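You operate a simulated robot arm through the tools that you are given. There is no shell and no other tool. Be economical: measure what you need, move in short steps, check, and stop when the job is done.

Carry out the task below with a simulated two-armed robot. There is one attempt and no reset: what you move stays moved.

TASK
Take the blue towel from the island top on the sink side and hang it over the handle of the lower oven door.
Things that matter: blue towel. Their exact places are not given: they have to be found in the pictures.

The check looks at the end state, three seconds after you hand in, the way a careful person would. Anything else that was tipped, shoved, dropped, spilled or broken makes it a failure. Flat cloth is picked up by pressing the open fingertips on it (5 to 10 N) and closing them slowly along it; thin cloth reads only 2 to 8 mm in the jaws.

THE ROBOT
Two 6-joint arms with two-finger grippers on one trunk, on a base that drives. Base frame: it is fixed to the floor where the robot stands at the start and does not move with it; the origin is under the middle of the robot, x ahead of it, y to its left, z up; the surface under the hand at the start is at about z = 920. Lengths are in mm, angles in degrees, forces in N, time in s.
The left shoulder is at the start at [70, 148, 1402], the right one opposite. With the tool pointing down near the work surface each hand reaches from about 420 to 700 mm from the robot's upright axis, wherever it stands, measured 20 degrees to its own side. Payload 2.45 kg a hand.
The tool frame of a hand sits at the grasp point between the pads (the TCP): z along the fingers, y along the line on which they close. The tips reach 30 mm beyond it. Largest opening 106 mm; the body of the gripper starts 79 mm behind the TCP.
Orientation is that of the tool frame in the base frame, as a unit quaternion [w, x, y, z]. With the fingers straight down and closing along the base's y, the tool's x points along the base's -x, its y along +y and its z along -z.

THE INTERFACE
- The arms move only by the tool servo_tool. It takes "left_targets", "right_targets" or both (then of equal length, played together; a hand with none holds still); each is a list of rows, each an object (a shift or turn left out is 0, a gripper value left out holds the last) with "offset": the shift along the base's x, y, z in units of 500 mm (1.0 is 500 mm), a list of three; "rot": the turn, a rotation vector about the base's x, y, z in units of 60 degrees (1.0 is 60 degrees), a list of three; "grip": the opening in per cent of the stroke, from 0 (shut) to 100 (fully open). In form: [{"offset": [dx, dy, dz], "rot": [rx, ry, rz], "grip": grip}, ...]. A call has 1 to 10 rows; each row is the pose to reach, as a shift and turn from the pose commanded when the call began. A call with a number of a shift or a turn outside -1 to 1 is refused whole. Rows are played at 5 a second. More than 50 mm and 8.6 degrees between two rows, or a gripper value outside its range, and nothing of the call is played. A pose out of reach is approached as far as the arm can. The call stops where the force on the tool passes 40 N (or 10 N more than at its start, if that is more) or the arm is blocked; 0.2 s more then pass. Each finger travels about 72 mm/s and halts on what it meets, pressing with about 37 N; the grip force reading is that of the motor and also rises with nothing between the fingers. The clock runs only during rows and for 0.2 s after the last one: add rows that repeat a pose to give the fingers time. The reply holds the time, the measured pose of the TCP, the force on the tool along the base axes, the opening and the grip force, in the units named above and with some noise, with the torque about the TCP (base axes, N m) and any sound that the robot's microphone picked up, and new pictures: "pictures" is both (left out), scene, wrist or none (wrist: the cameras of the hands that moved).
- Cameras (640 x 400 px; columns grow to the right, rows downward): "scene" is now at [112, 2.1, 1608.2]; the picture's right is [-0.21, -0.98, 0.00], its down [-0.86, 0.18, -0.48] and it looks along [0.47, -0.10, -0.88] (base axes); focal length 261 px, centre (320, 200). "left" rides on the left gripper at [76, 2, -106] in its tool frame; the picture's right is [-0.02, 1.00, 0.00], its down [-0.78, -0.02, -0.62] and it looks along [-0.62, -0.01, 0.78] (tool axes); focal length 247 px, centre (320, 200). "right" rides on the right gripper at [76, -2, -106] in its tool frame; the picture's right is [0.02, 1.00, 0.00], its down [-0.78, 0.02, -0.62] and it looks along [-0.62, 0.01, 0.78] (tool axes); focal length 247 px, centre (320, 200).
- move_column(by): slides the trunk up (or, below 0, down) by that many mm; the arms and the scene camera ride with it, the base frame stays. It gives what a move gives, with no picture.
- base_move(legs): drives the robot by 1 to 6 legs, each [ahead, left, turn to the left] in mm, mm and degrees, along the robot's own axes; the way and the turn of a leg run together, so that a leg with both is an arc; at most 1500 mm and 180 degrees a leg. The arms and the cameras ride along, it lands a little off, and it stops where it bumps. It gives what a move gives, and a new picture of the scene camera.
- turn_head(pan, tilt): turns the head with the scene camera to pan (to the left, within 86 degrees either way) and tilt (down, from -29 to 69), counted from straight ahead of the robot. It gives what a move gives, and a new picture of the scene camera.
- measure_at(camera, pixels): for up to 12 pixels [column, row] of the newest picture of that camera ("zoom" is the newest enlarged one), the place [x, y, z] in the base frame of the surface seen there, good to about 2 mm, but the place of the scene camera against the robot may be out by one fixed shift of up to 25 mm in any direction. It takes no simulated time.
- close_up(camera, box): a new picture of the part [left, top, right, bottom] of that camera's present view, enlarged. It takes no simulated time.
- hand_in(): hands the job in; it is judged then, once.

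Work in short steps. Measure before you move; look again where a grasp or a placing could have gone wrong, and mend it. You have 80 turns and 260 pictures in all, those below and enlarged ones among them. Open the grippers and draw the arms clear of the work before you hand the job in, unless the task says otherwise; then end with one line.

The tools are called after "Call:" as name(argument=value, ...) on one line, values as JSON. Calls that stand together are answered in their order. servo_tool: Moves the arms, as the interface text tells. Its arguments: {"type":"object","properties":{"left_targets":{"type":"array","items":{"type":"object","properties":{"offset":{"type":"array","items":{"type":"number"}},"rot":{"type":"array","items":{"type":"number"}},"grip":{"type":"number"}}}},"right_targets":{"type":"array","items":{"type":"object","properties":{"offset":{"type":"array","items":{"type":"number"}},"rot":{"type":"array","items":{"type":"number"}},"grip":{"type":"number"}}}},"pictures":{"type":"string","enum":["both","scene","wrist","none"]}},"required":[]} The other tools are called the same way: move_column (by) slides the trunk up or down; base_move (legs) drives the base; turn_head (pan, tilt) turns the head that bears the scene camera; measure_at (camera, pixels) gives the place of the surface under pixels of a picture; close_up (camera, box) takes an enlarged picture of a part of a camera's view; hand_in () hands the job in.

At the start:

```text
t: 0.0
left_tool_pos: [600.6, 56.5, 999.7]
left_orientation: [0.0, 0.0, 1.0, 0.001]
left_ft_force: [-0.4, 1.0, 0.6]
left_torque: [-0.03, -0.05, -0.03]
left_grip_width: 105.9
left_grip_force: 0.1
right_tool_pos: [359.7, -328.0, 1106.2]
right_orientation: [0.0, 0.001, 1.0, 0.0]
right_ft_force: [-0.4, 0.1, -0.5]
right_torque: [-0.01, -0.06, 0.02]
right_grip_width: 106.0
right_grip_force: 0.1
trunk travel left (down, up): [-875.0, 65.0]
robot x, y, heading: [-0.6, 2.6, 0.1]
head pan, tilt: [-12.1, 61.1]
```

scene: 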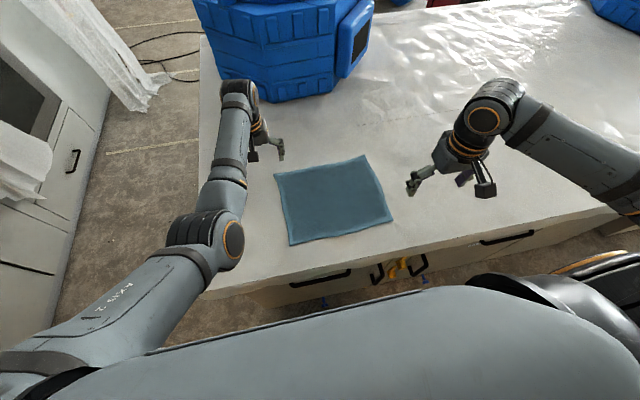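
right: 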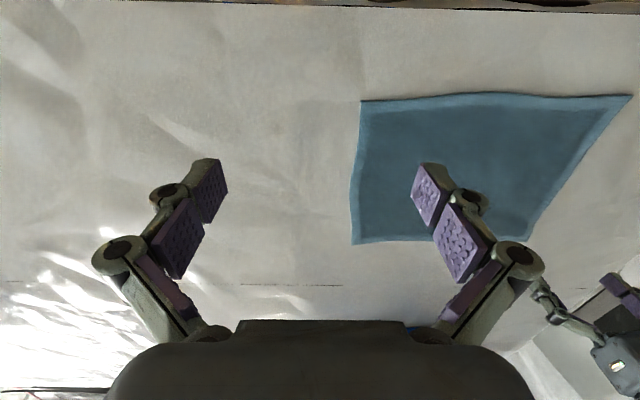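
left: 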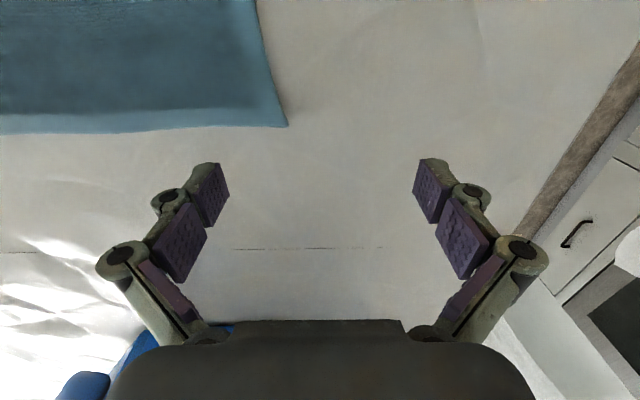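

The towel lies at about (333,200) in the scene picture. I measure its corners and edges, and the left hand's fingertip to find the camera shift.

Call:
measure_at(camera="scene", pixels=[[276, 175], [365, 156], [391, 220], [291, 243], [333, 200], [330, 270], [281, 155], [20, 140]])

Call:
measure_at(camera="left", pixels=[[285, 125], [255, 5], [100, 100], [10, 130]])

Call:
measure_at(camera="right", pixels=[[362, 102], [630, 96], [528, 238], [353, 242]])

Call:
turn_head(pan=70, tilt=25)

```text
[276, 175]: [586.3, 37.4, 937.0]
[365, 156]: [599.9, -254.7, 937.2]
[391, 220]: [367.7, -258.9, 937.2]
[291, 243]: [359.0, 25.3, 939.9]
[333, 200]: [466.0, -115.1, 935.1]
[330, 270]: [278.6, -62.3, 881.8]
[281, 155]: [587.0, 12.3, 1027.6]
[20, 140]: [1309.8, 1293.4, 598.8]
```

```text
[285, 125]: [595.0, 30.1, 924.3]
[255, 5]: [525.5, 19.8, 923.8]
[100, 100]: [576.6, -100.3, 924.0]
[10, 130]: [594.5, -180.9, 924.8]
```

```text
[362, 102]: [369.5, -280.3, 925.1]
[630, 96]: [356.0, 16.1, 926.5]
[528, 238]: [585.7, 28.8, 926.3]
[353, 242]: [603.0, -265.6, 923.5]
```

```text
t: 1.6
left_tool_pos: [600.1, 55.5, 1001.1]
left_orientation: [0.0, 0.0, 1.0, 0.001]
left_ft_force: [0.0, -0.7, -0.3]
left_torque: [-0.01, -0.01, -0.01]
left_grip_width: 106.0
left_grip_force: 0.2
right_tool_pos: [360.2, -329.3, 1106.2]
right_orientation: [0.0, 0.0, 1.0, 0.0]
right_ft_force: [-0.4, 0.1, -0.1]
right_torque: [-0.01, -0.02, 0.03]
right_grip_width: 106.0
right_grip_force: 0.1
trunk travel left (down, up): [-875.0, 65.0]
robot x, y, heading: [-1.3, -1.5, -0.1]
head pan, tilt: [70.0, 25.0]
```

scene: 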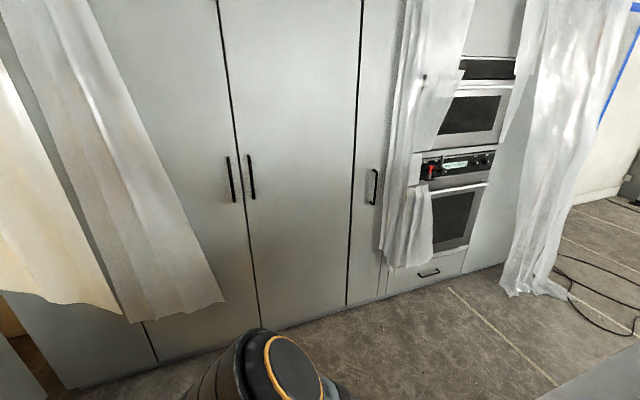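

The double oven is on the left wall at (460,200); the lower door's handle is near row 188. I take a close-up and measure.

Call:
close_up(camera="scene", box=[370, 40, 530, 290])

Call:
measure_at(camera="scene", pixels=[[440, 193], [455, 190], [470, 187], [485, 184], [455, 210], [460, 165], [430, 273], [480, 100], [480, 90], [420, 230], [510, 280], [400, 285]])

```text
1.60 times, centred on (450, 165) of scene
```

zoom: 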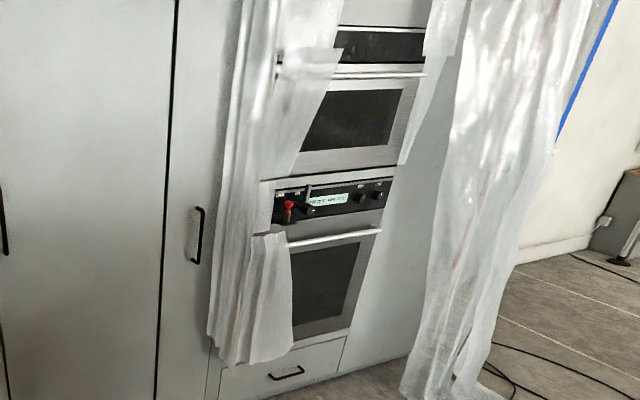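

```text
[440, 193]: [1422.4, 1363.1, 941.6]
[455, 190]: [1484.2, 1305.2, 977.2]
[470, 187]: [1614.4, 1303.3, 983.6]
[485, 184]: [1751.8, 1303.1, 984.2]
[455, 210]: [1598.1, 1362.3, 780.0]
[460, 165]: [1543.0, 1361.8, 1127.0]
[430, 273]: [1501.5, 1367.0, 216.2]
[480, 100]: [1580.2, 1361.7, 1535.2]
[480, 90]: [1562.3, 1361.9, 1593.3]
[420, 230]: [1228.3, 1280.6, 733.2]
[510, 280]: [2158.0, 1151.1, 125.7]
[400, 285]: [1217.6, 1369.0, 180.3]
```

Handle bar: x about 1430–1770, y about 1303, z about 980, door face at y about 1362. I look at the aisle between island and oven before planning the drive.

Call:
turn_head(pan=35, tilt=38)

```text
t: 2.6
left_tool_pos: [600.0, 55.3, 999.8]
left_orientation: [0.0, 0.0, 1.0, 0.0]
left_ft_force: [0.1, 1.5, 0.6]
left_torque: [0.01, 0.0, -0.03]
left_grip_width: 106.0
left_grip_force: 0.0
right_tool_pos: [360.2, -329.7, 1106.6]
right_orientation: [0.0, 0.0, 1.0, 0.001]
right_ft_force: [-0.3, -0.6, -0.5]
right_torque: [0.0, 0.0, 0.0]
right_grip_width: 106.1
right_grip_force: 0.1
trunk travel left (down, up): [-875.0, 65.0]
robot x, y, heading: [-2.8, -1.2, 0.1]
head pan, tilt: [35.0, 38.0]
```

scene: 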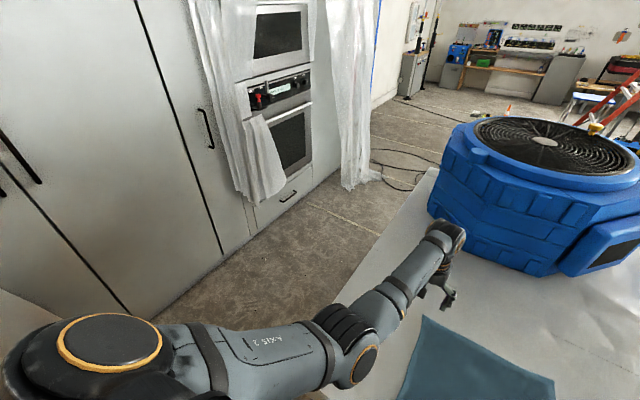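

Call:
measure_at(camera="scene", pixels=[[345, 290], [395, 220], [432, 172], [300, 205], [360, 180], [265, 175], [245, 190], [425, 155], [310, 103], [255, 119], [285, 112], [380, 180]])

Call:
close_up(camera="scene", box=[200, 60, 360, 160])

```text
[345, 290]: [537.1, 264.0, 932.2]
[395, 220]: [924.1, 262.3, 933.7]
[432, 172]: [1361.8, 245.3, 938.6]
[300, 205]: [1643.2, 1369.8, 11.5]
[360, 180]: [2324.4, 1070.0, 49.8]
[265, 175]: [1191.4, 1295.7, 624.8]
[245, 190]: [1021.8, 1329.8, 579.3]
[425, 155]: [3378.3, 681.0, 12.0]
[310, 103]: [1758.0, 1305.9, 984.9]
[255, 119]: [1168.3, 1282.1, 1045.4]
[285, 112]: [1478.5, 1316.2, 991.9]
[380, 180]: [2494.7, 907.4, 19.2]
```

```text
4.00 times, centred on (280, 110) of scene
```

zoom: 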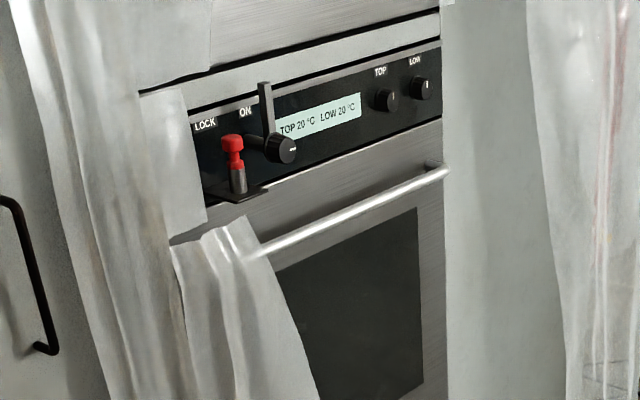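

Aisle runs from y about 255 to 1300, wide enough. First I back off and sidestep so both near-edge corners of the towel (about (369,-280) and (356,16)) are in comfortable reach.

Call:
base_move(legs=[[-150, -132, 0]])

Call:
turn_head(pan=0, tilt=55)

```text
t: 4.2
left_tool_pos: [451.1, -70.9, 998.0]
left_orientation: [-0.001, 0.0, 1.0, 0.0]
left_ft_force: [0.4, 0.1, -0.2]
left_torque: [-0.06, -0.02, 0.0]
left_grip_width: 106.0
left_grip_force: 0.1
right_tool_pos: [211.2, -454.8, 1105.7]
right_orientation: [-0.001, 0.0, 1.0, -0.001]
right_ft_force: [0.0, 0.4, 0.2]
right_torque: [-0.03, -0.01, 0.03]
right_grip_width: 106.0
right_grip_force: 0.0
trunk travel left (down, up): [-875.0, 65.0]
robot x, y, heading: [-148.9, -129.4, 0.0]
head pan, tilt: [35.0, 38.0]
```

scene: 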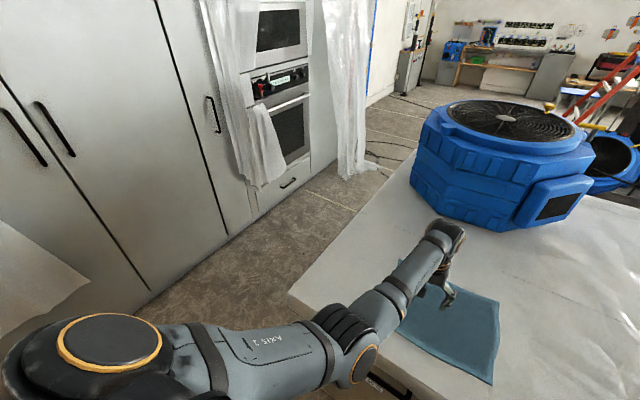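

```text
t: 5.2
left_tool_pos: [450.3, -73.3, 1000.4]
left_orientation: [0.001, -0.001, 1.0, 0.001]
left_ft_force: [-0.2, 0.7, 0.3]
left_torque: [-0.03, 0.03, -0.02]
left_grip_width: 106.0
left_grip_force: 0.1
right_tool_pos: [210.7, -458.6, 1105.5]
right_orientation: [0.0, 0.0, 1.0, 0.0]
right_ft_force: [-0.2, 0.0, -0.3]
right_torque: [0.0, -0.02, 0.0]
right_grip_width: 106.2
right_grip_force: 0.1
trunk travel left (down, up): [-875.0, 65.0]
robot x, y, heading: [-146.3, -130.6, -0.0]
head pan, tilt: [0.0, 55.0]
```

scene: 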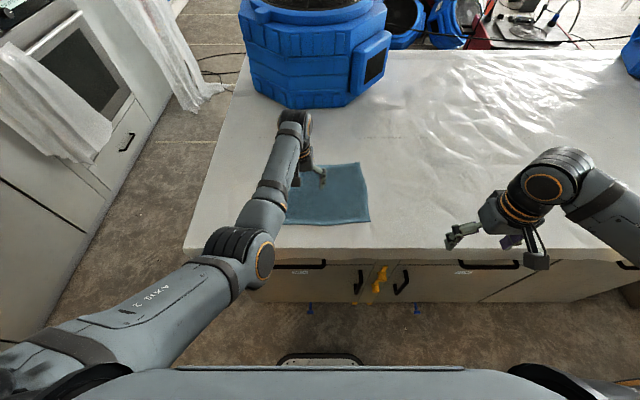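

Both hands are clear. I move them above the two near-edge corners while turning 45 of the 90 degrees (cameras outward), so the jaws will close along x, parallel-ridge to the near edge.

Call:
servo_tool(left_targets=[{"offset": [-0.013, 0.02, 0.01], "rot": [0, 0, -0.107]}, {"offset": [-0.026, 0.04, 0.02], "rot": [0, 0, -0.214]}, {"offset": [-0.039, 0.06, 0.03], "rot": [0, 0, -0.321]}, {"offset": [-0.052, 0.08, 0.04], "rot": [0, 0, -0.428]}, {"offset": [-0.065, 0.1, 0.05], "rot": [0, 0, -0.535]}, {"offset": [-0.078, 0.12, 0.06], "rot": [0, 0, -0.642]}, {"offset": [-0.09, 0.136, 0.06], "rot": [0, 0, -0.75]}], right_targets=[{"offset": [0.058, 0.057, -0.021], "rot": [0, 0, 0.107]}, {"offset": [0.116, 0.114, -0.042], "rot": [0, 0, 0.214]}, {"offset": [0.174, 0.171, -0.063], "rot": [0, 0, 0.321]}, {"offset": [0.232, 0.228, -0.084], "rot": [0, 0, 0.428]}, {"offset": [0.29, 0.285, -0.105], "rot": [0, 0, 0.535]}, {"offset": [0.348, 0.342, -0.126], "rot": [0, 0, 0.642]}, {"offset": [0.408, 0.4, -0.15], "rot": [0, 0, 0.75]}], pictures="scene")

Call:
servo_tool(left_targets=[{"rot": [0, 0, -0.107], "grip": 100}, {"rot": [0, 0, -0.214]}, {"rot": [0, 0, -0.321]}, {"rot": [0, 0, -0.428]}, {"rot": [0, 0, -0.535], "grip": 48}, {"rot": [0, 0, -0.642]}, {"rot": [0, 0, -0.75]}, {"rot": [0, 0, -0.75]}], right_targets=[{"rot": [0, 0, 0.107], "grip": 100}, {"rot": [0, 0, 0.214]}, {"rot": [0, 0, 0.321]}, {"rot": [0, 0, 0.428]}, {"rot": [0, 0, 0.535], "grip": 48}, {"rot": [0, 0, 0.642]}, {"rot": [0, 0, 0.75]}, {"rot": [0, 0, 0.75]}], pictures="both")

```text
t: 6.8
left_tool_pos: [405.1, -1.8, 1029.8]
left_orientation: [0.0, 0.383, 0.924, -0.001]
left_ft_force: [-0.8, 0.1, -0.6]
left_torque: [-0.04, 0.01, -0.04]
left_grip_width: 106.3
left_grip_force: 0.1
right_tool_pos: [412.2, -252.5, 1028.0]
right_orientation: [-0.001, -0.384, 0.923, -0.001]
right_ft_force: [0.3, -1.0, -0.2]
right_torque: [-0.03, 0.08, 0.01]
right_grip_width: 105.7
right_grip_force: 0.1
right hand out of reach, approached as far as the arm can: row 1, 2, 3, 4, 5
trunk travel left (down, up): [-875.0, 65.0]
robot x, y, heading: [-151.0, -126.5, -0.1]
head pan, tilt: [0.0, 55.0]
```

scene: 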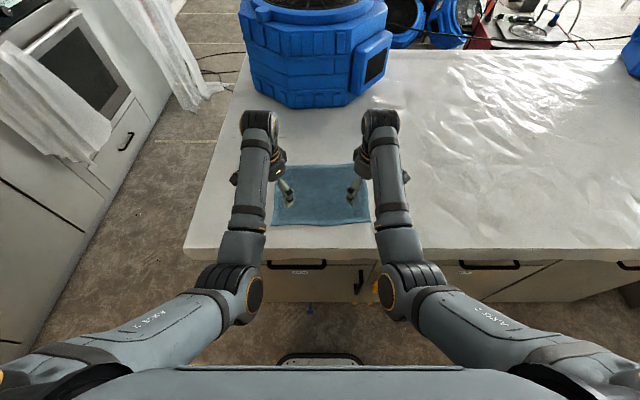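

```text
t: 8.6
left_tool_pos: [404.8, -4.4, 1031.2]
left_orientation: [0.0, 0.707, 0.707, 0.0]
left_ft_force: [-0.4, 0.9, -0.4]
left_torque: [0.03, 0.01, 0.0]
left_grip_width: 50.7
left_grip_force: 0.1
right_tool_pos: [413.2, -258.8, 1030.7]
right_orientation: [0.0, 0.707, -0.707, 0.0]
right_ft_force: [0.1, -0.7, 0.6]
right_torque: [0.01, 0.0, 0.04]
right_grip_width: 51.0
right_grip_force: 0.1
trunk travel left (down, up): [-875.0, 65.0]
robot x, y, heading: [-151.6, -131.0, -0.2]
head pan, tilt: [0.0, 55.0]
```

scene: 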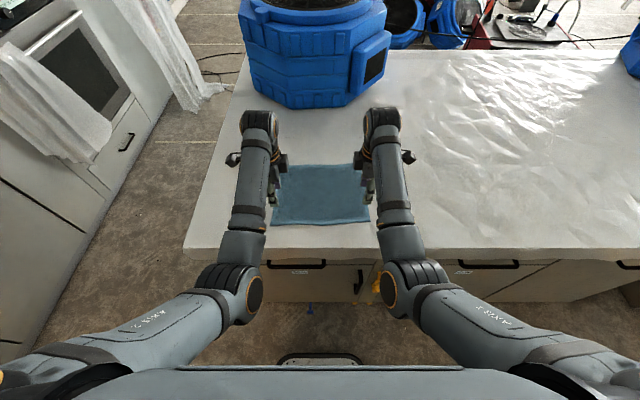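
right: 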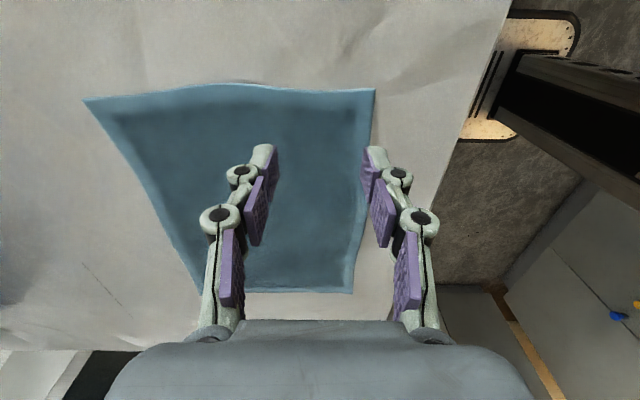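
left: 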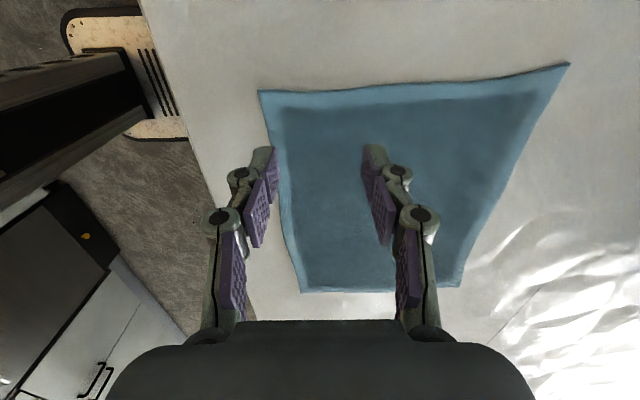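

I re-measure the towel corners from the wrist cameras to check where the fingers will come down.

Call:
measure_at(camera="right", pixels=[[350, 291], [357, 240], [245, 291], [367, 150], [310, 240]])

Call:
measure_at(camera="left", pixels=[[303, 291], [292, 240], [380, 290], [283, 200], [340, 240]])

```text
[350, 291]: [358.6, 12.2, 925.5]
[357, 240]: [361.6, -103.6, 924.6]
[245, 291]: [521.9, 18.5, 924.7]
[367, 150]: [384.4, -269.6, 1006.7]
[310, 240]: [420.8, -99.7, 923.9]
```

```text
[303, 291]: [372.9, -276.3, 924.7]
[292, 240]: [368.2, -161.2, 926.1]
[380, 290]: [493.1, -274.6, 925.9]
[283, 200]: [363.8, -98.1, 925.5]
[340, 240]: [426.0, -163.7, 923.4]
```

The near corners are at (359,12) and (373,-277), so the fingers land inside the edge. I lower both hands to just above the cloth.

Call:
servo_tool(left_targets=[{"offset": [0, 0, -0.06]}, {"offset": [0, 0, -0.12]}, {"offset": [0, 0, -0.136]}, {"offset": [0, 0, -0.136]}], right_targets=[{"offset": [0.01, 0, -0.06]}, {"offset": [0.01, 0, -0.12]}, {"offset": [0.01, 0, -0.136]}, {"offset": [0.01, 0, -0.136]}], pictures="none")

Call:
servo_tool(left_targets=[{"offset": [0, 0, -0.006]}, {"offset": [0, 0, -0.012]}, {"offset": [0, 0, -0.012]}], right_targets=[{"offset": [0, 0, -0.006]}, {"offset": [0, 0, -0.012]}, {"offset": [0, 0, -0.012]}], pictures="wrist")

```text
t: 9.6
left_tool_pos: [405.3, -4.4, 961.6]
left_orientation: [0.001, 0.707, 0.708, -0.001]
left_ft_force: [-0.2, 0.1, 0.7]
left_torque: [0.02, -0.06, 0.02]
left_grip_width: 50.8
left_grip_force: 0.0
right_tool_pos: [418.8, -258.8, 963.4]
right_orientation: [0.0, 0.707, -0.707, 0.0]
right_ft_force: [1.4, 0.5, 0.0]
right_torque: [0.01, 0.0, -0.01]
right_grip_width: 50.9
right_grip_force: 0.0
trunk travel left (down, up): [-875.0, 65.0]
robot x, y, heading: [-149.9, -131.9, 0.0]
head pan, tilt: [0.0, 55.0]
```

```text
t: 10.4
left_tool_pos: [405.4, -3.8, 953.9]
left_orientation: [0.0, 0.707, 0.708, 0.0]
left_ft_force: [0.2, 0.3, 0.3]
left_torque: [-0.04, -0.01, -0.03]
left_grip_width: 50.8
left_grip_force: 0.1
right_tool_pos: [419.1, -259.5, 958.2]
right_orientation: [0.0, 0.707, -0.707, 0.0]
right_ft_force: [0.3, 0.3, 0.0]
right_torque: [0.0, 0.01, -0.01]
right_grip_width: 51.1
right_grip_force: 0.1
trunk travel left (down, up): [-875.0, 65.0]
robot x, y, heading: [-147.0, -130.9, -0.0]
head pan, tilt: [0.0, 55.0]
```

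right: 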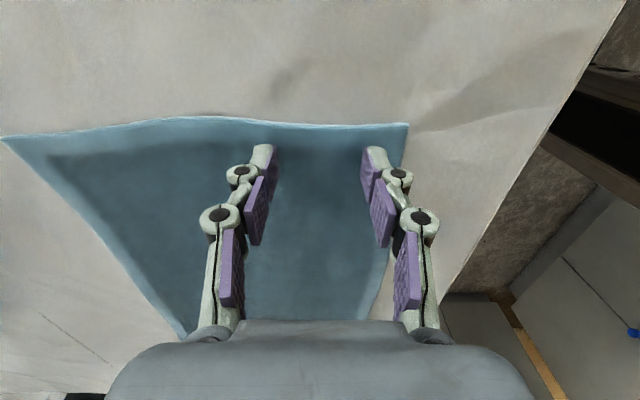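
left: 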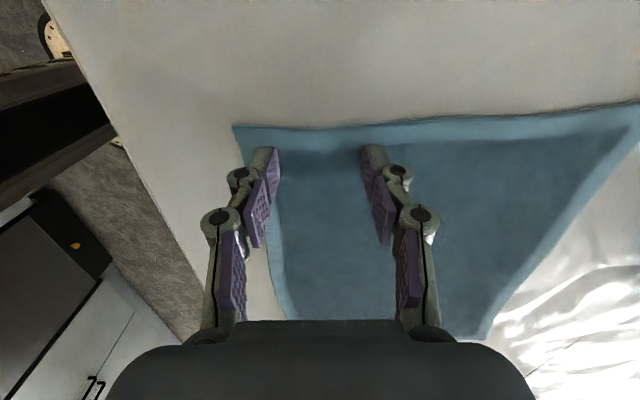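

No contact yet, fingertips nicely placed inside the near edge. I go down in 1–2 mm steps until the force reads 5–10 N.

Call:
servo_tool(left_targets=[{"offset": [0, 0, -0.004]}, {"offset": [0, 0, -0.008]}, {"offset": [0, 0, -0.008]}], right_targets=[{"offset": [0, 0, -0.006]}, {"offset": [0, 0, -0.012]}, {"offset": [0, 0, -0.012]}], pictures="none")

```text
t: 11.2
left_tool_pos: [405.8, -4.7, 952.3]
left_orientation: [0.0, 0.706, 0.708, 0.0]
left_ft_force: [0.5, -0.3, 4.2]
left_torque: [0.02, 0.01, 0.04]
left_grip_width: 51.1
left_grip_force: 0.1
right_tool_pos: [417.7, -257.5, 951.3]
right_orientation: [0.001, -0.707, 0.707, -0.001]
right_ft_force: [0.8, -0.9, 5.1]
right_torque: [-0.06, 0.04, 0.0]
right_grip_width: 51.6
right_grip_force: 0.6
trunk travel left (down, up): [-875.0, 65.0]
robot x, y, heading: [-150.6, -130.2, -0.0]
head pan, tilt: [0.0, 55.0]
```

Contact at 4–5 N. I press 1.5 mm more and close slowly.

Call:
servo_tool(left_targets=[{"offset": [0, 0, -0.003], "grip": 44}, {"offset": [0, 0, -0.003], "grip": 38}, {"offset": [0, 0, -0.003], "grip": 32}, {"offset": [0, 0, -0.003], "grip": 26}, {"offset": [0, 0, -0.003], "grip": 20}, {"offset": [0, 0, -0.003], "grip": 14}, {"offset": [0, 0, -0.003], "grip": 8}, {"offset": [0, 0, -0.003], "grip": 2}, {"offset": [0, 0, -0.003], "grip": 0}, {"offset": [0, 0, -0.003], "grip": 0}], right_targets=[{"offset": [0, 0, -0.003], "grip": 44}, {"offset": [0, 0, -0.003], "grip": 38}, {"offset": [0, 0, -0.003], "grip": 32}, {"offset": [0, 0, -0.003], "grip": 26}, {"offset": [0, 0, -0.003], "grip": 20}, {"offset": [0, 0, -0.003], "grip": 14}, {"offset": [0, 0, -0.003], "grip": 8}, {"offset": [0, 0, -0.003], "grip": 2}, {"offset": [0, 0, -0.003], "grip": 0}, {"offset": [0, 0, -0.003], "grip": 0}], pictures="wrist")

```text
t: 13.4
left_tool_pos: [401.5, -4.5, 953.0]
left_orientation: [0.001, 0.707, 0.707, 0.001]
left_ft_force: [-0.5, -0.7, 4.8]
left_torque: [0.01, 0.03, 0.01]
left_grip_width: 4.5
left_grip_force: 32.9
right_tool_pos: [417.1, -259.6, 950.9]
right_orientation: [0.0, 0.708, -0.707, 0.0]
right_ft_force: [-1.4, 0.9, 14.1]
right_torque: [-0.01, 0.04, 0.08]
right_grip_width: 4.3
right_grip_force: 33.4
trunk travel left (down, up): [-875.0, 65.0]
robot x, y, heading: [-150.8, -128.3, 0.0]
head pan, tilt: [0.0, 55.0]
```

right: 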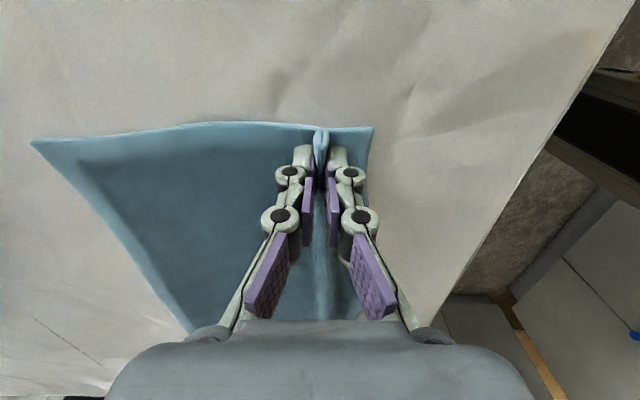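
left: 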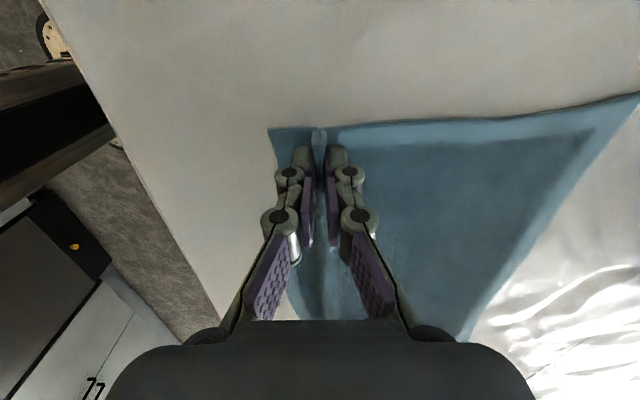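

Both jaws hold a ridge (4.4 mm readings). I lift both straight up 280 mm.

Call:
servo_tool(left_targets=[{"offset": [0, 0, 0.05]}, {"offset": [0, 0, 0.12]}, {"offset": [0, 0, 0.2]}, {"offset": [0, 0, 0.28]}, {"offset": [0, 0, 0.36]}, {"offset": [0, 0, 0.44]}, {"offset": [0, 0, 0.5]}, {"offset": [0, 0, 0.56]}], right_targets=[{"offset": [0, 0, 0.05]}, {"offset": [0, 0, 0.12]}, {"offset": [0, 0, 0.2]}, {"offset": [0, 0, 0.28]}, {"offset": [0, 0, 0.36]}, {"offset": [0, 0, 0.44]}, {"offset": [0, 0, 0.5]}, {"offset": [0, 0, 0.56]}], pictures="both")

```text
t: 15.2
left_tool_pos: [481.4, -30.4, 1169.4]
left_orientation: [0.001, 0.707, 0.707, 0.001]
left_ft_force: [0.4, -2.0, -1.4]
left_torque: [0.0, 0.0, 0.0]
left_grip_width: 5.3
left_grip_force: 32.2
left hand out of reach, approached as far as the arm can: row 4, 5, 6, 7, 8
right_tool_pos: [497.2, -243.1, 1199.4]
right_orientation: [-0.001, -0.707, 0.707, 0.0]
right_ft_force: [0.4, 0.2, -0.3]
right_torque: [0.0, -0.01, 0.04]
right_grip_width: 4.6
right_grip_force: 33.8
right hand out of reach, approached as far as the arm can: row 4, 5, 6, 7, 8
trunk travel left (down, up): [-875.0, 65.0]
robot x, y, heading: [-151.0, -128.7, -0.2]
head pan, tilt: [0.0, 55.0]
```

scene: 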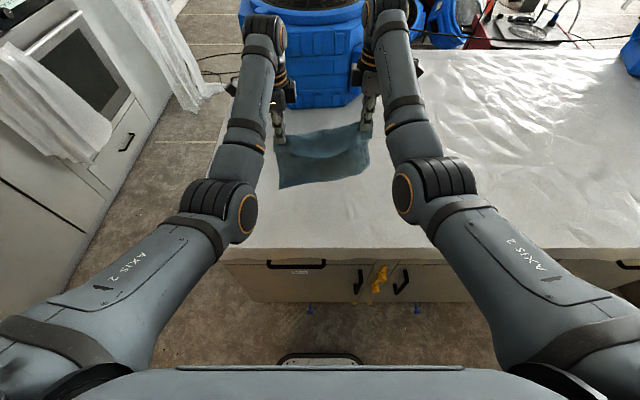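
right: 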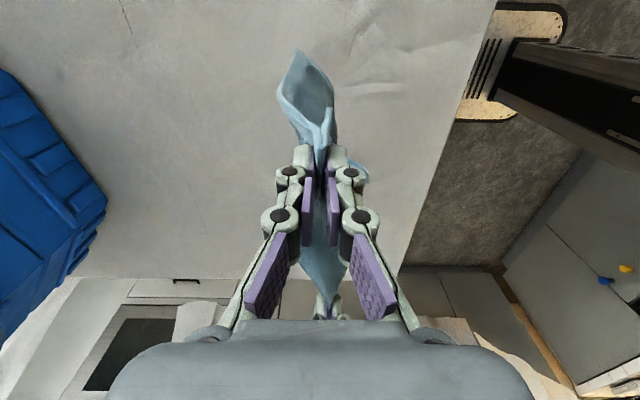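
left: 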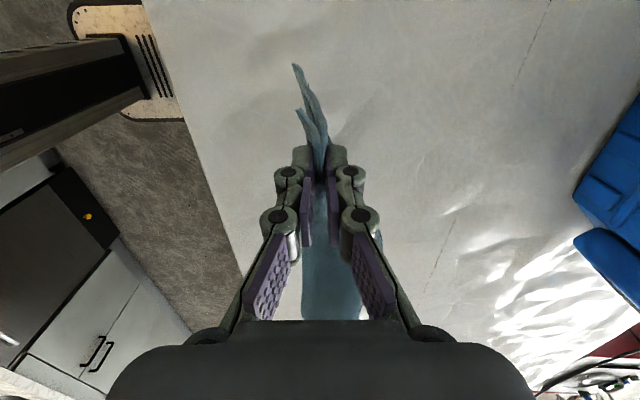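

The towel hangs from both hands over the island. I pitch both tools forward by 45 degrees, moving to reachable positions about x=500, z=1180.

Call:
servo_tool(left_targets=[{"offset": [0.05, 0, -0.03], "rot": [0, -0.1, 0]}, {"offset": [0.1, 0, -0.06], "rot": [0, -0.2, 0]}, {"offset": [0.15, 0, -0.09], "rot": [0, -0.32, 0]}, {"offset": [0.2, 0, -0.1], "rot": [0, -0.44, 0]}, {"offset": [0.2, 0, -0.1], "rot": [0, -0.56, 0]}, {"offset": [0.2, 0, -0.1], "rot": [0, -0.68, 0]}, {"offset": [0.2, 0, -0.1], "rot": [0, -0.75, 0]}, {"offset": [0.2, 0, -0.1], "rot": [0, -0.75, 0]}], right_targets=[{"offset": [0.05, 0, -0.03], "rot": [0, -0.1, 0]}, {"offset": [0.1, 0, -0.06], "rot": [0, -0.2, 0]}, {"offset": [0.14, 0, -0.09], "rot": [0, -0.32, 0]}, {"offset": [0.17, 0.01, -0.1], "rot": [0, -0.44, 0]}, {"offset": [0.17, 0.01, -0.1], "rot": [0, -0.56, 0]}, {"offset": [0.17, 0.01, -0.1], "rot": [0, -0.68, 0]}, {"offset": [0.17, 0.01, -0.1], "rot": [0, -0.75, 0]}, {"offset": [0.17, 0.01, -0.1], "rot": [0, -0.75, 0]}], pictures="scene")

```text
t: 17.0
left_tool_pos: [584.2, -25.2, 1120.2]
left_orientation: [0.27, 0.653, 0.653, 0.271]
left_ft_force: [-0.5, 0.7, 0.5]
left_torque: [-0.02, 0.09, 0.0]
left_grip_width: 4.2
left_grip_force: 32.5
right_tool_pos: [581.2, -239.4, 1147.3]
right_orientation: [-0.27, 0.654, -0.653, 0.271]
right_ft_force: [-0.2, 0.8, -0.6]
right_torque: [0.0, 0.04, 0.0]
right_grip_width: 5.3
right_grip_force: 34.0
trunk travel left (down, up): [-875.0, 65.0]
robot x, y, heading: [-151.7, -126.9, -0.1]
head pan, tilt: [0.0, 55.0]
```

scene: 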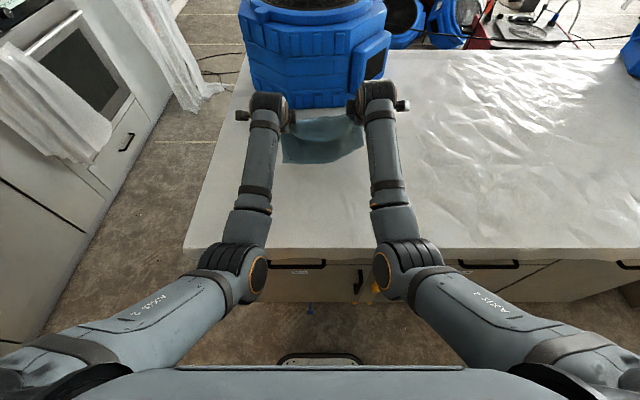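

Commands follow the reached pose. Next I pitch another 38 degrees, spread the hands to about 245 mm apart and raise to z about 1175.

Call:
servo_tool(left_targets=[{"offset": [-0.01, 0.01, 0.03], "rot": [0, -0.1, 0]}, {"offset": [-0.02, 0.02, 0.06], "rot": [0, -0.22, 0]}, {"offset": [-0.04, 0.034, 0.1], "rot": [0, -0.34, 0]}, {"offset": [-0.05, 0.034, 0.11], "rot": [0, -0.46, 0]}, {"offset": [-0.05, 0.034, 0.11], "rot": [0, -0.58, 0]}, {"offset": [-0.05, 0.034, 0.11], "rot": [0, -0.64, 0]}, {"offset": [-0.05, 0.034, 0.11], "rot": [0, -0.64, 0]}], right_targets=[{"offset": [-0.01, -0.01, 0.02], "rot": [0, -0.1, 0]}, {"offset": [-0.02, -0.02, 0.04], "rot": [0, -0.22, 0]}, {"offset": [-0.04, -0.028, 0.056], "rot": [0, -0.34, 0]}, {"offset": [-0.04, -0.028, 0.056], "rot": [0, -0.46, 0]}, {"offset": [-0.04, -0.028, 0.056], "rot": [0, -0.58, 0]}, {"offset": [-0.04, -0.028, 0.056], "rot": [0, -0.64, 0]}, {"offset": [-0.04, -0.028, 0.056], "rot": [0, -0.64, 0]}], pictures="both")

```text
t: 18.1
left_tool_pos: [588.8, 13.0, 1283.1]
left_orientation: [0.463, 0.524, 0.516, 0.494]
left_ft_force: [-0.1, -7.0, -0.4]
left_torque: [0.0, 0.1, -0.2]
left_grip_width: 4.6
left_grip_force: 34.1
right_tool_pos: [590.6, -270.7, 1275.2]
right_orientation: [-0.461, 0.527, -0.52, 0.489]
right_ft_force: [5.7, 7.4, 0.2]
right_torque: [0.03, -0.05, 0.09]
right_grip_width: 2.9
right_grip_force: 29.1
trunk travel left (down, up): [-875.0, 65.0]
robot x, y, heading: [-145.3, -131.5, 0.2]
head pan, tilt: [0.0, 55.0]
stopped in row 5 (left hand): the arm was blocked; the commanded pose is now the measured one
```

scene: 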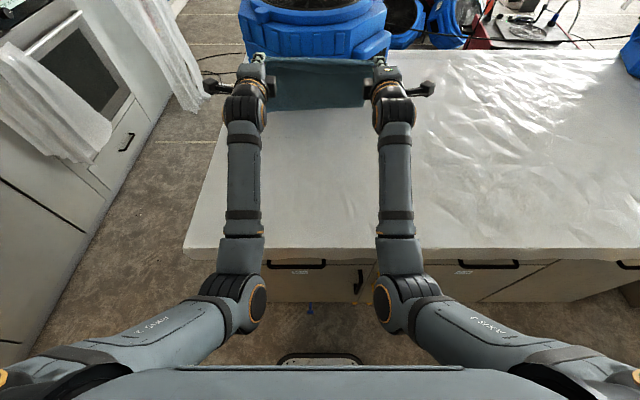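
right: 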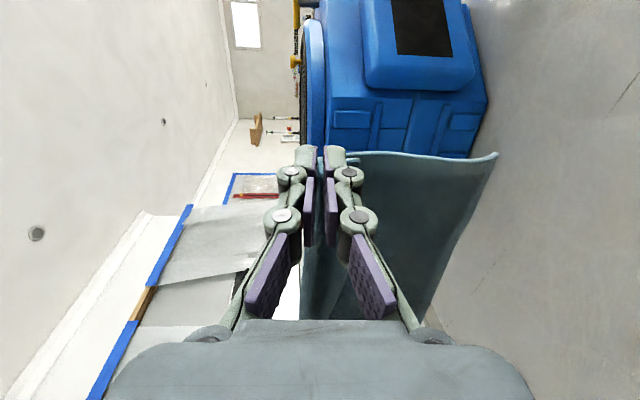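
left: 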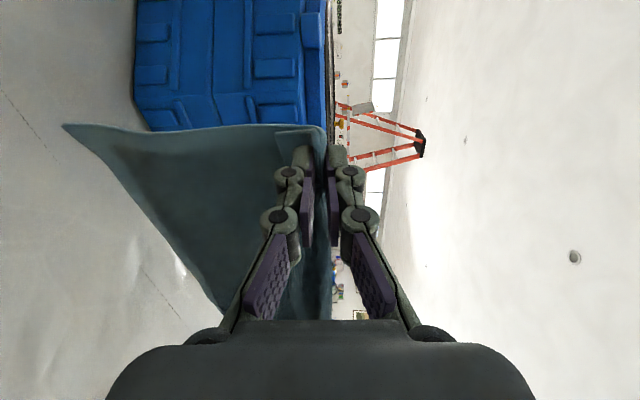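

The tools are now almost horizontal, but the hands ran to 284 mm apart and the towel is taut (7 N). I bring them together by 20 mm each right away.

Call:
servo_tool(left_targets=[{"offset": [0, -0.02, 0]}, {"offset": [0, -0.04, 0]}, {"offset": [0, -0.04, 0]}], right_targets=[{"offset": [0, 0.02, 0]}, {"offset": [0, 0.04, 0]}, {"offset": [0, 0.04, 0]}], pictures="both")

```text
t: 18.9
left_tool_pos: [591.3, 17.1, 1278.5]
left_orientation: [0.445, 0.528, 0.51, 0.513]
left_ft_force: [-0.2, -12.1, -1.1]
left_torque: [-0.07, 0.07, -0.27]
left_grip_width: 4.9
left_grip_force: 32.8
right_tool_pos: [592.9, -275.6, 1271.6]
right_orientation: [-0.441, 0.531, -0.515, 0.508]
right_ft_force: [-0.2, 11.5, 0.3]
right_torque: [0.04, 0.02, 0.32]
right_grip_width: 3.2
right_grip_force: 30.6
trunk travel left (down, up): [-875.0, 65.0]
robot x, y, heading: [-150.6, -128.9, -0.1]
head pan, tilt: [0.0, 55.0]
```

scene: 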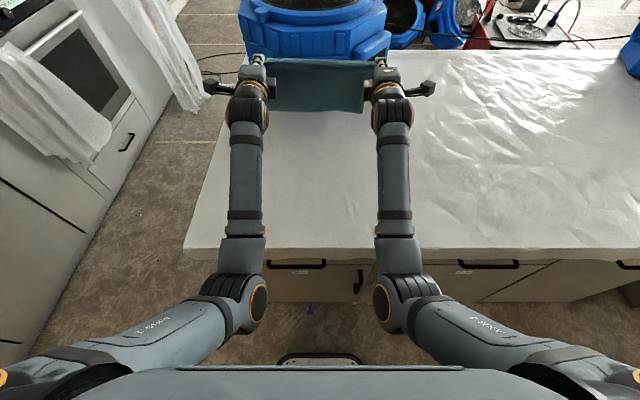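
right: 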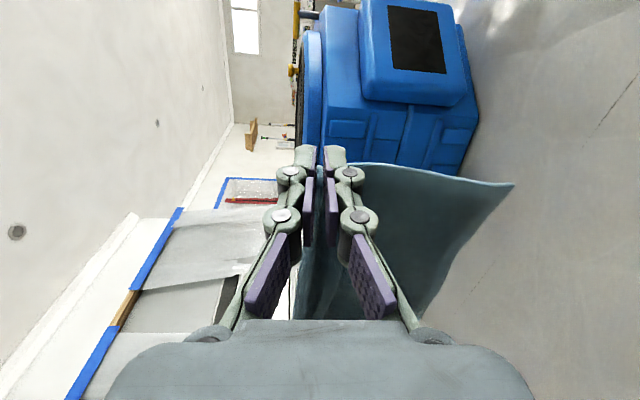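
left: 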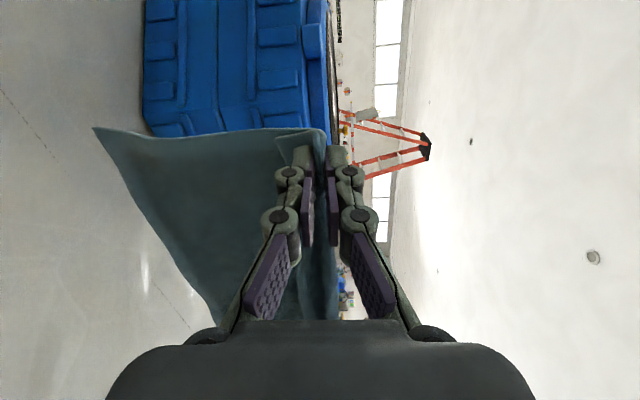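

Still taut, at 292 mm with 12 N. I move both inward more and somewhat lower, away from this stretched arm pose.

Call:
servo_tool(left_targets=[{"offset": [-0.01, -0.03, -0.01]}, {"offset": [-0.02, -0.06, -0.02]}, {"offset": [-0.03, -0.06, -0.04]}, {"offset": [-0.03, -0.06, -0.04]}], right_targets=[{"offset": [-0.01, 0.03, -0.01]}, {"offset": [-0.02, 0.06, -0.02]}, {"offset": [-0.03, 0.06, -0.04]}, {"offset": [-0.03, 0.06, -0.04]}], pictures="wrist")

```text
t: 19.6
left_tool_pos: [591.9, 27.4, 1287.5]
left_orientation: [0.423, 0.524, 0.488, 0.556]
left_ft_force: [0.2, 0.1, -0.2]
left_torque: [-0.12, 0.04, 0.01]
left_grip_width: 3.9
left_grip_force: 32.8
left hand out of reach, approached as far as the arm can: row 3
right_tool_pos: [592.9, -284.5, 1279.4]
right_orientation: [-0.419, 0.529, -0.492, 0.55]
right_ft_force: [0.8, -0.5, -0.6]
right_torque: [0.01, 0.0, 0.01]
right_grip_width: 0.0
right_grip_force: 28.8
right hand out of reach, approached as far as the arm can: row 2, 3
trunk travel left (down, up): [-875.0, 65.0]
robot x, y, heading: [-151.7, -128.2, 0.1]
head pan, tilt: [0.0, 55.0]
stopped in row 3 (right hand): the arm was blocked; the commanded pose is now the measured one
```

right: 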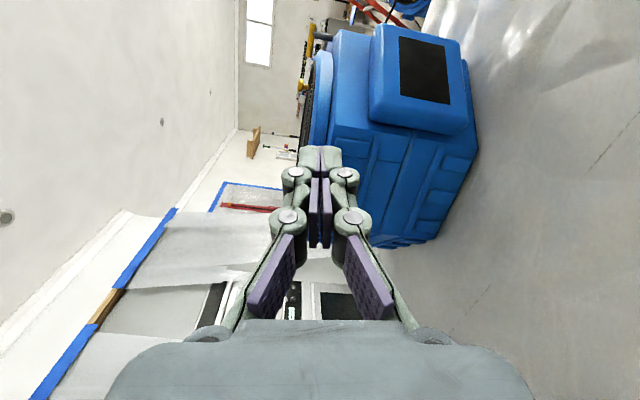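
left: 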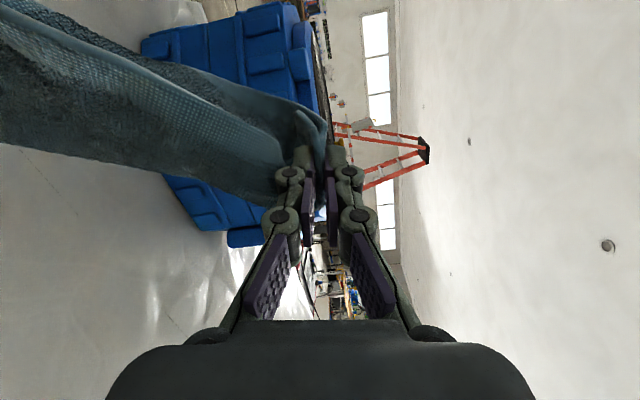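

The right hand lost its corner (0 mm); the towel hangs from the left hand only. That fully horizontal pose is near an arm limit, so I return both hands to the 45-degree pitch and lower them to regrasp; later I'll use 45 degrees.

Call:
servo_tool(left_targets=[{"offset": [-0.003, -0.015, -0.04], "rot": [-0.024, 0.09, -0.003]}, {"offset": [-0.006, -0.03, -0.08], "rot": [-0.047, 0.179, -0.006]}, {"offset": [-0.01, -0.045, -0.12], "rot": [-0.07, 0.268, -0.009]}, {"offset": [-0.012, -0.06, -0.16], "rot": [-0.094, 0.358, -0.012]}, {"offset": [-0.015, -0.07, -0.2], "rot": [-0.118, 0.447, -0.015]}, {"offset": [-0.018, -0.08, -0.24], "rot": [-0.141, 0.536, -0.018]}, {"offset": [-0.021, -0.09, -0.28], "rot": [-0.165, 0.626, -0.021]}, {"offset": [-0.024, -0.104, -0.314], "rot": [-0.188, 0.715, -0.024]}, {"offset": [-0.024, -0.104, -0.314], "rot": [-0.188, 0.715, -0.024]}], right_targets=[{"offset": [-0.008, -0.005, -0.04], "rot": [0.024, 0.09, 0.003]}, {"offset": [-0.016, -0.01, -0.08], "rot": [0.047, 0.179, 0.006]}, {"offset": [-0.025, -0.012, -0.12], "rot": [0.07, 0.268, 0.009]}, {"offset": [-0.033, -0.015, -0.16], "rot": [0.094, 0.358, 0.012]}, {"offset": [-0.042, -0.02, -0.2], "rot": [0.118, 0.447, 0.015]}, {"offset": [-0.05, -0.024, -0.24], "rot": [0.141, 0.536, 0.018]}, {"offset": [-0.058, -0.028, -0.27], "rot": [0.165, 0.626, 0.021]}, {"offset": [-0.066, -0.03, -0.3], "rot": [0.188, 0.715, 0.024]}, {"offset": [-0.066, -0.03, -0.3], "rot": [0.188, 0.715, 0.024]}], pictures="both")

```text
t: 21.6
left_tool_pos: [577.4, -28.0, 1130.1]
left_orientation: [0.272, 0.653, 0.654, 0.267]
left_ft_force: [-0.5, 0.0, 0.9]
left_torque: [0.04, -0.1, 0.03]
left_grip_width: 3.7
left_grip_force: 34.2
right_tool_pos: [558.9, -297.5, 1128.2]
right_orientation: [0.267, -0.656, 0.657, -0.26]
right_ft_force: [-0.7, 0.2, 0.3]
right_torque: [0.03, -0.03, -0.01]
right_grip_width: 0.2
right_grip_force: 28.9
trunk travel left (down, up): [-875.0, 65.0]
robot x, y, heading: [-151.3, -130.5, 0.3]
head pan, tilt: [0.0, 55.0]
```

scene: 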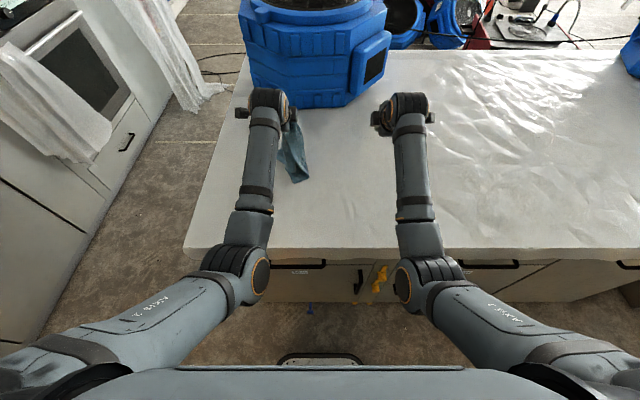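
right: 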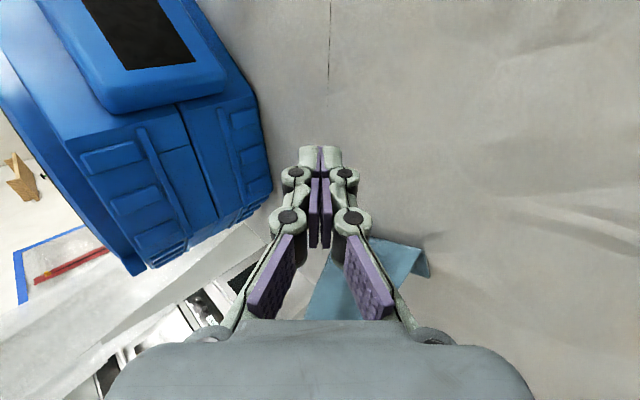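
left: 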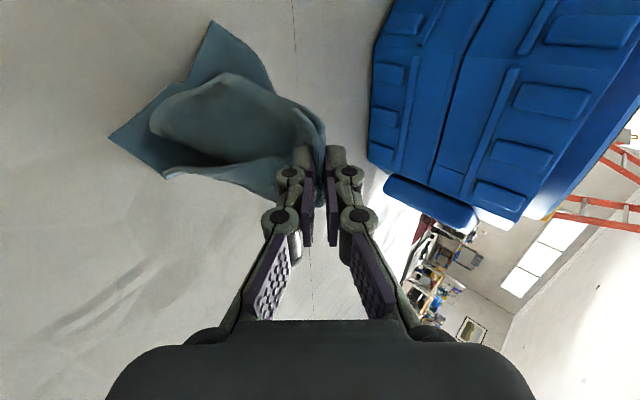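

Recovered: the towel hangs from the left hand with its tail on the table. I measure where the tail lies to plan laying it out flat.

Call:
measure_at(camera="left", pixels=[[112, 137], [213, 25], [170, 172], [270, 80], [230, 95]])

Call:
close_up(camera="left", box=[90, 0, 350, 230])

```text
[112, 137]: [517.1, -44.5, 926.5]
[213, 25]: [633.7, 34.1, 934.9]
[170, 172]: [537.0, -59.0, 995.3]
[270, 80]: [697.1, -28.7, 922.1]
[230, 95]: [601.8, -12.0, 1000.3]
```

```text
1.74 times, centred on (220, 115) of left
```

zoom: 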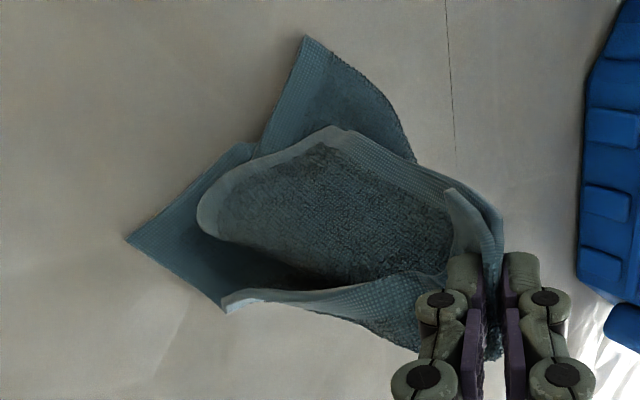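

I raise the left hand a bit and then sweep it toward +y while lowering, so the towel trails out along -y on the table.

Call:
servo_tool(left_targets=[{"offset": [-0.01, 0, 0.06]}, {"offset": [-0.02, 0, 0.12]}, {"offset": [-0.03, 0.057, 0.056]}, {"offset": [-0.04, 0.114, -0.008]}, {"offset": [-0.05, 0.171, -0.072]}, {"offset": [-0.06, 0.228, -0.136]}, {"offset": [-0.06, 0.285, -0.2]}, {"offset": [-0.06, 0.342, -0.264]}, {"offset": [-0.06, 0.4, -0.325]}, {"offset": [-0.06, 0.4, -0.325]}], pictures="both")

```text
t: 23.8
left_tool_pos: [551.5, 173.1, 965.3]
left_orientation: [0.271, 0.653, 0.654, 0.269]
left_ft_force: [-1.2, 0.3, -0.1]
left_torque: [-0.03, 0.04, 0.05]
left_grip_width: 4.4
left_grip_force: 34.7
right_tool_pos: [558.5, -299.2, 1128.0]
right_orientation: [0.268, -0.655, 0.657, -0.261]
right_ft_force: [1.7, 0.6, 0.0]
right_torque: [0.0, 0.03, 0.02]
right_grip_width: 0.0
right_grip_force: 28.4
trunk travel left (down, up): [-875.0, 65.0]
robot x, y, heading: [-151.3, -127.0, -0.0]
head pan, tilt: [0.0, 55.0]
```

scene: 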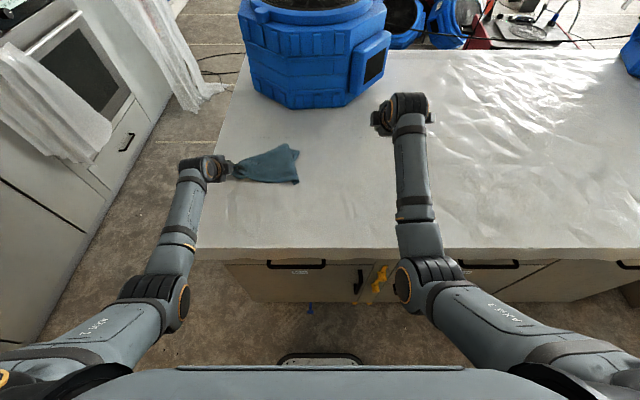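
left: 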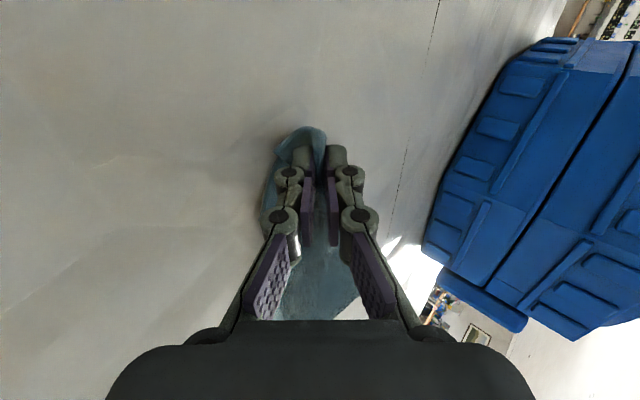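

Call:
close_up(camera="scene", box=[210, 120, 330, 210])

Call:
measure_at(camera="scene", pixels=[[298, 145], [299, 182], [240, 178], [262, 152], [270, 168]])

```text
4.44 times, centred on (270, 165) of scene
```

zoom: 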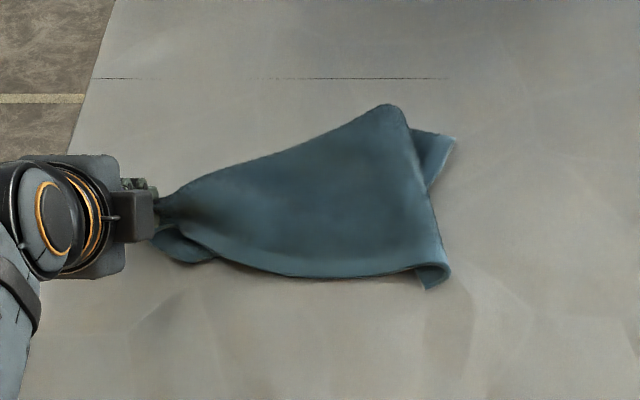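

```text
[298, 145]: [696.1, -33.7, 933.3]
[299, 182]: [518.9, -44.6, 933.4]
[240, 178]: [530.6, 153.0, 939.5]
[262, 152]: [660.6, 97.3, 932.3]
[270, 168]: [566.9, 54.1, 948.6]
```

The towel lies as a fan from the left hand, with a curled corner at (519,-45). To reach both ends well I release the left grip gently, retreat, and look at it from above.

Call:
servo_tool(left_targets=[{"offset": [0, 0, 0.01], "grip": 20}, {"offset": [0, 0, 0.01], "grip": 22}, {"offset": [-0.03, 0, 0.04], "grip": 25}, {"offset": [-0.08, 0, 0.1], "grip": 30}, {"offset": [-0.14, 0, 0.18], "grip": 40}, {"offset": [-0.2, 0, 0.24], "grip": 48}, {"offset": [-0.2, 0.0, 0.3], "grip": 48}], pictures="both")

```text
t: 25.4
left_tool_pos: [451.1, 172.3, 1116.7]
left_orientation: [0.271, 0.653, 0.654, 0.268]
left_ft_force: [-0.1, -0.1, -0.2]
left_torque: [-0.01, 0.0, -0.03]
left_grip_width: 50.8
left_grip_force: 0.0
right_tool_pos: [559.1, -298.5, 1128.1]
right_orientation: [0.268, -0.655, 0.656, -0.261]
right_ft_force: [-0.5, -0.5, 0.2]
right_torque: [-0.01, 0.01, 0.0]
right_grip_width: 0.0
right_grip_force: 28.8
trunk travel left (down, up): [-875.0, 65.0]
robot x, y, heading: [-149.8, -131.1, -0.3]
head pan, tilt: [0.0, 55.0]
```

scene: 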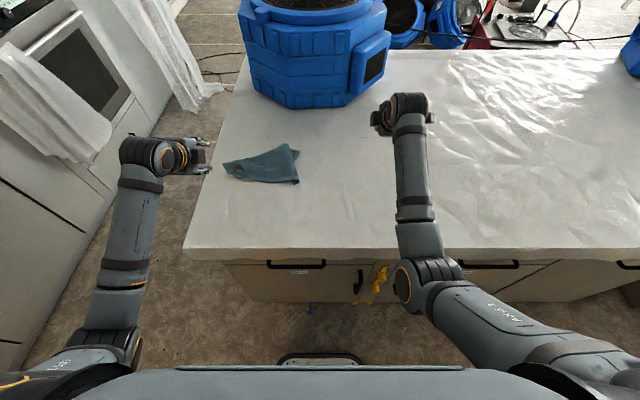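
left: 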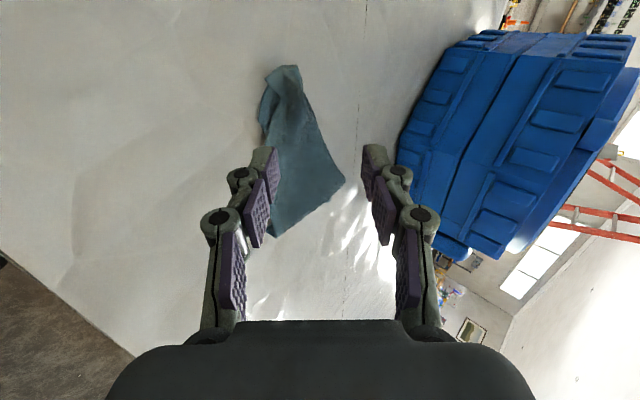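

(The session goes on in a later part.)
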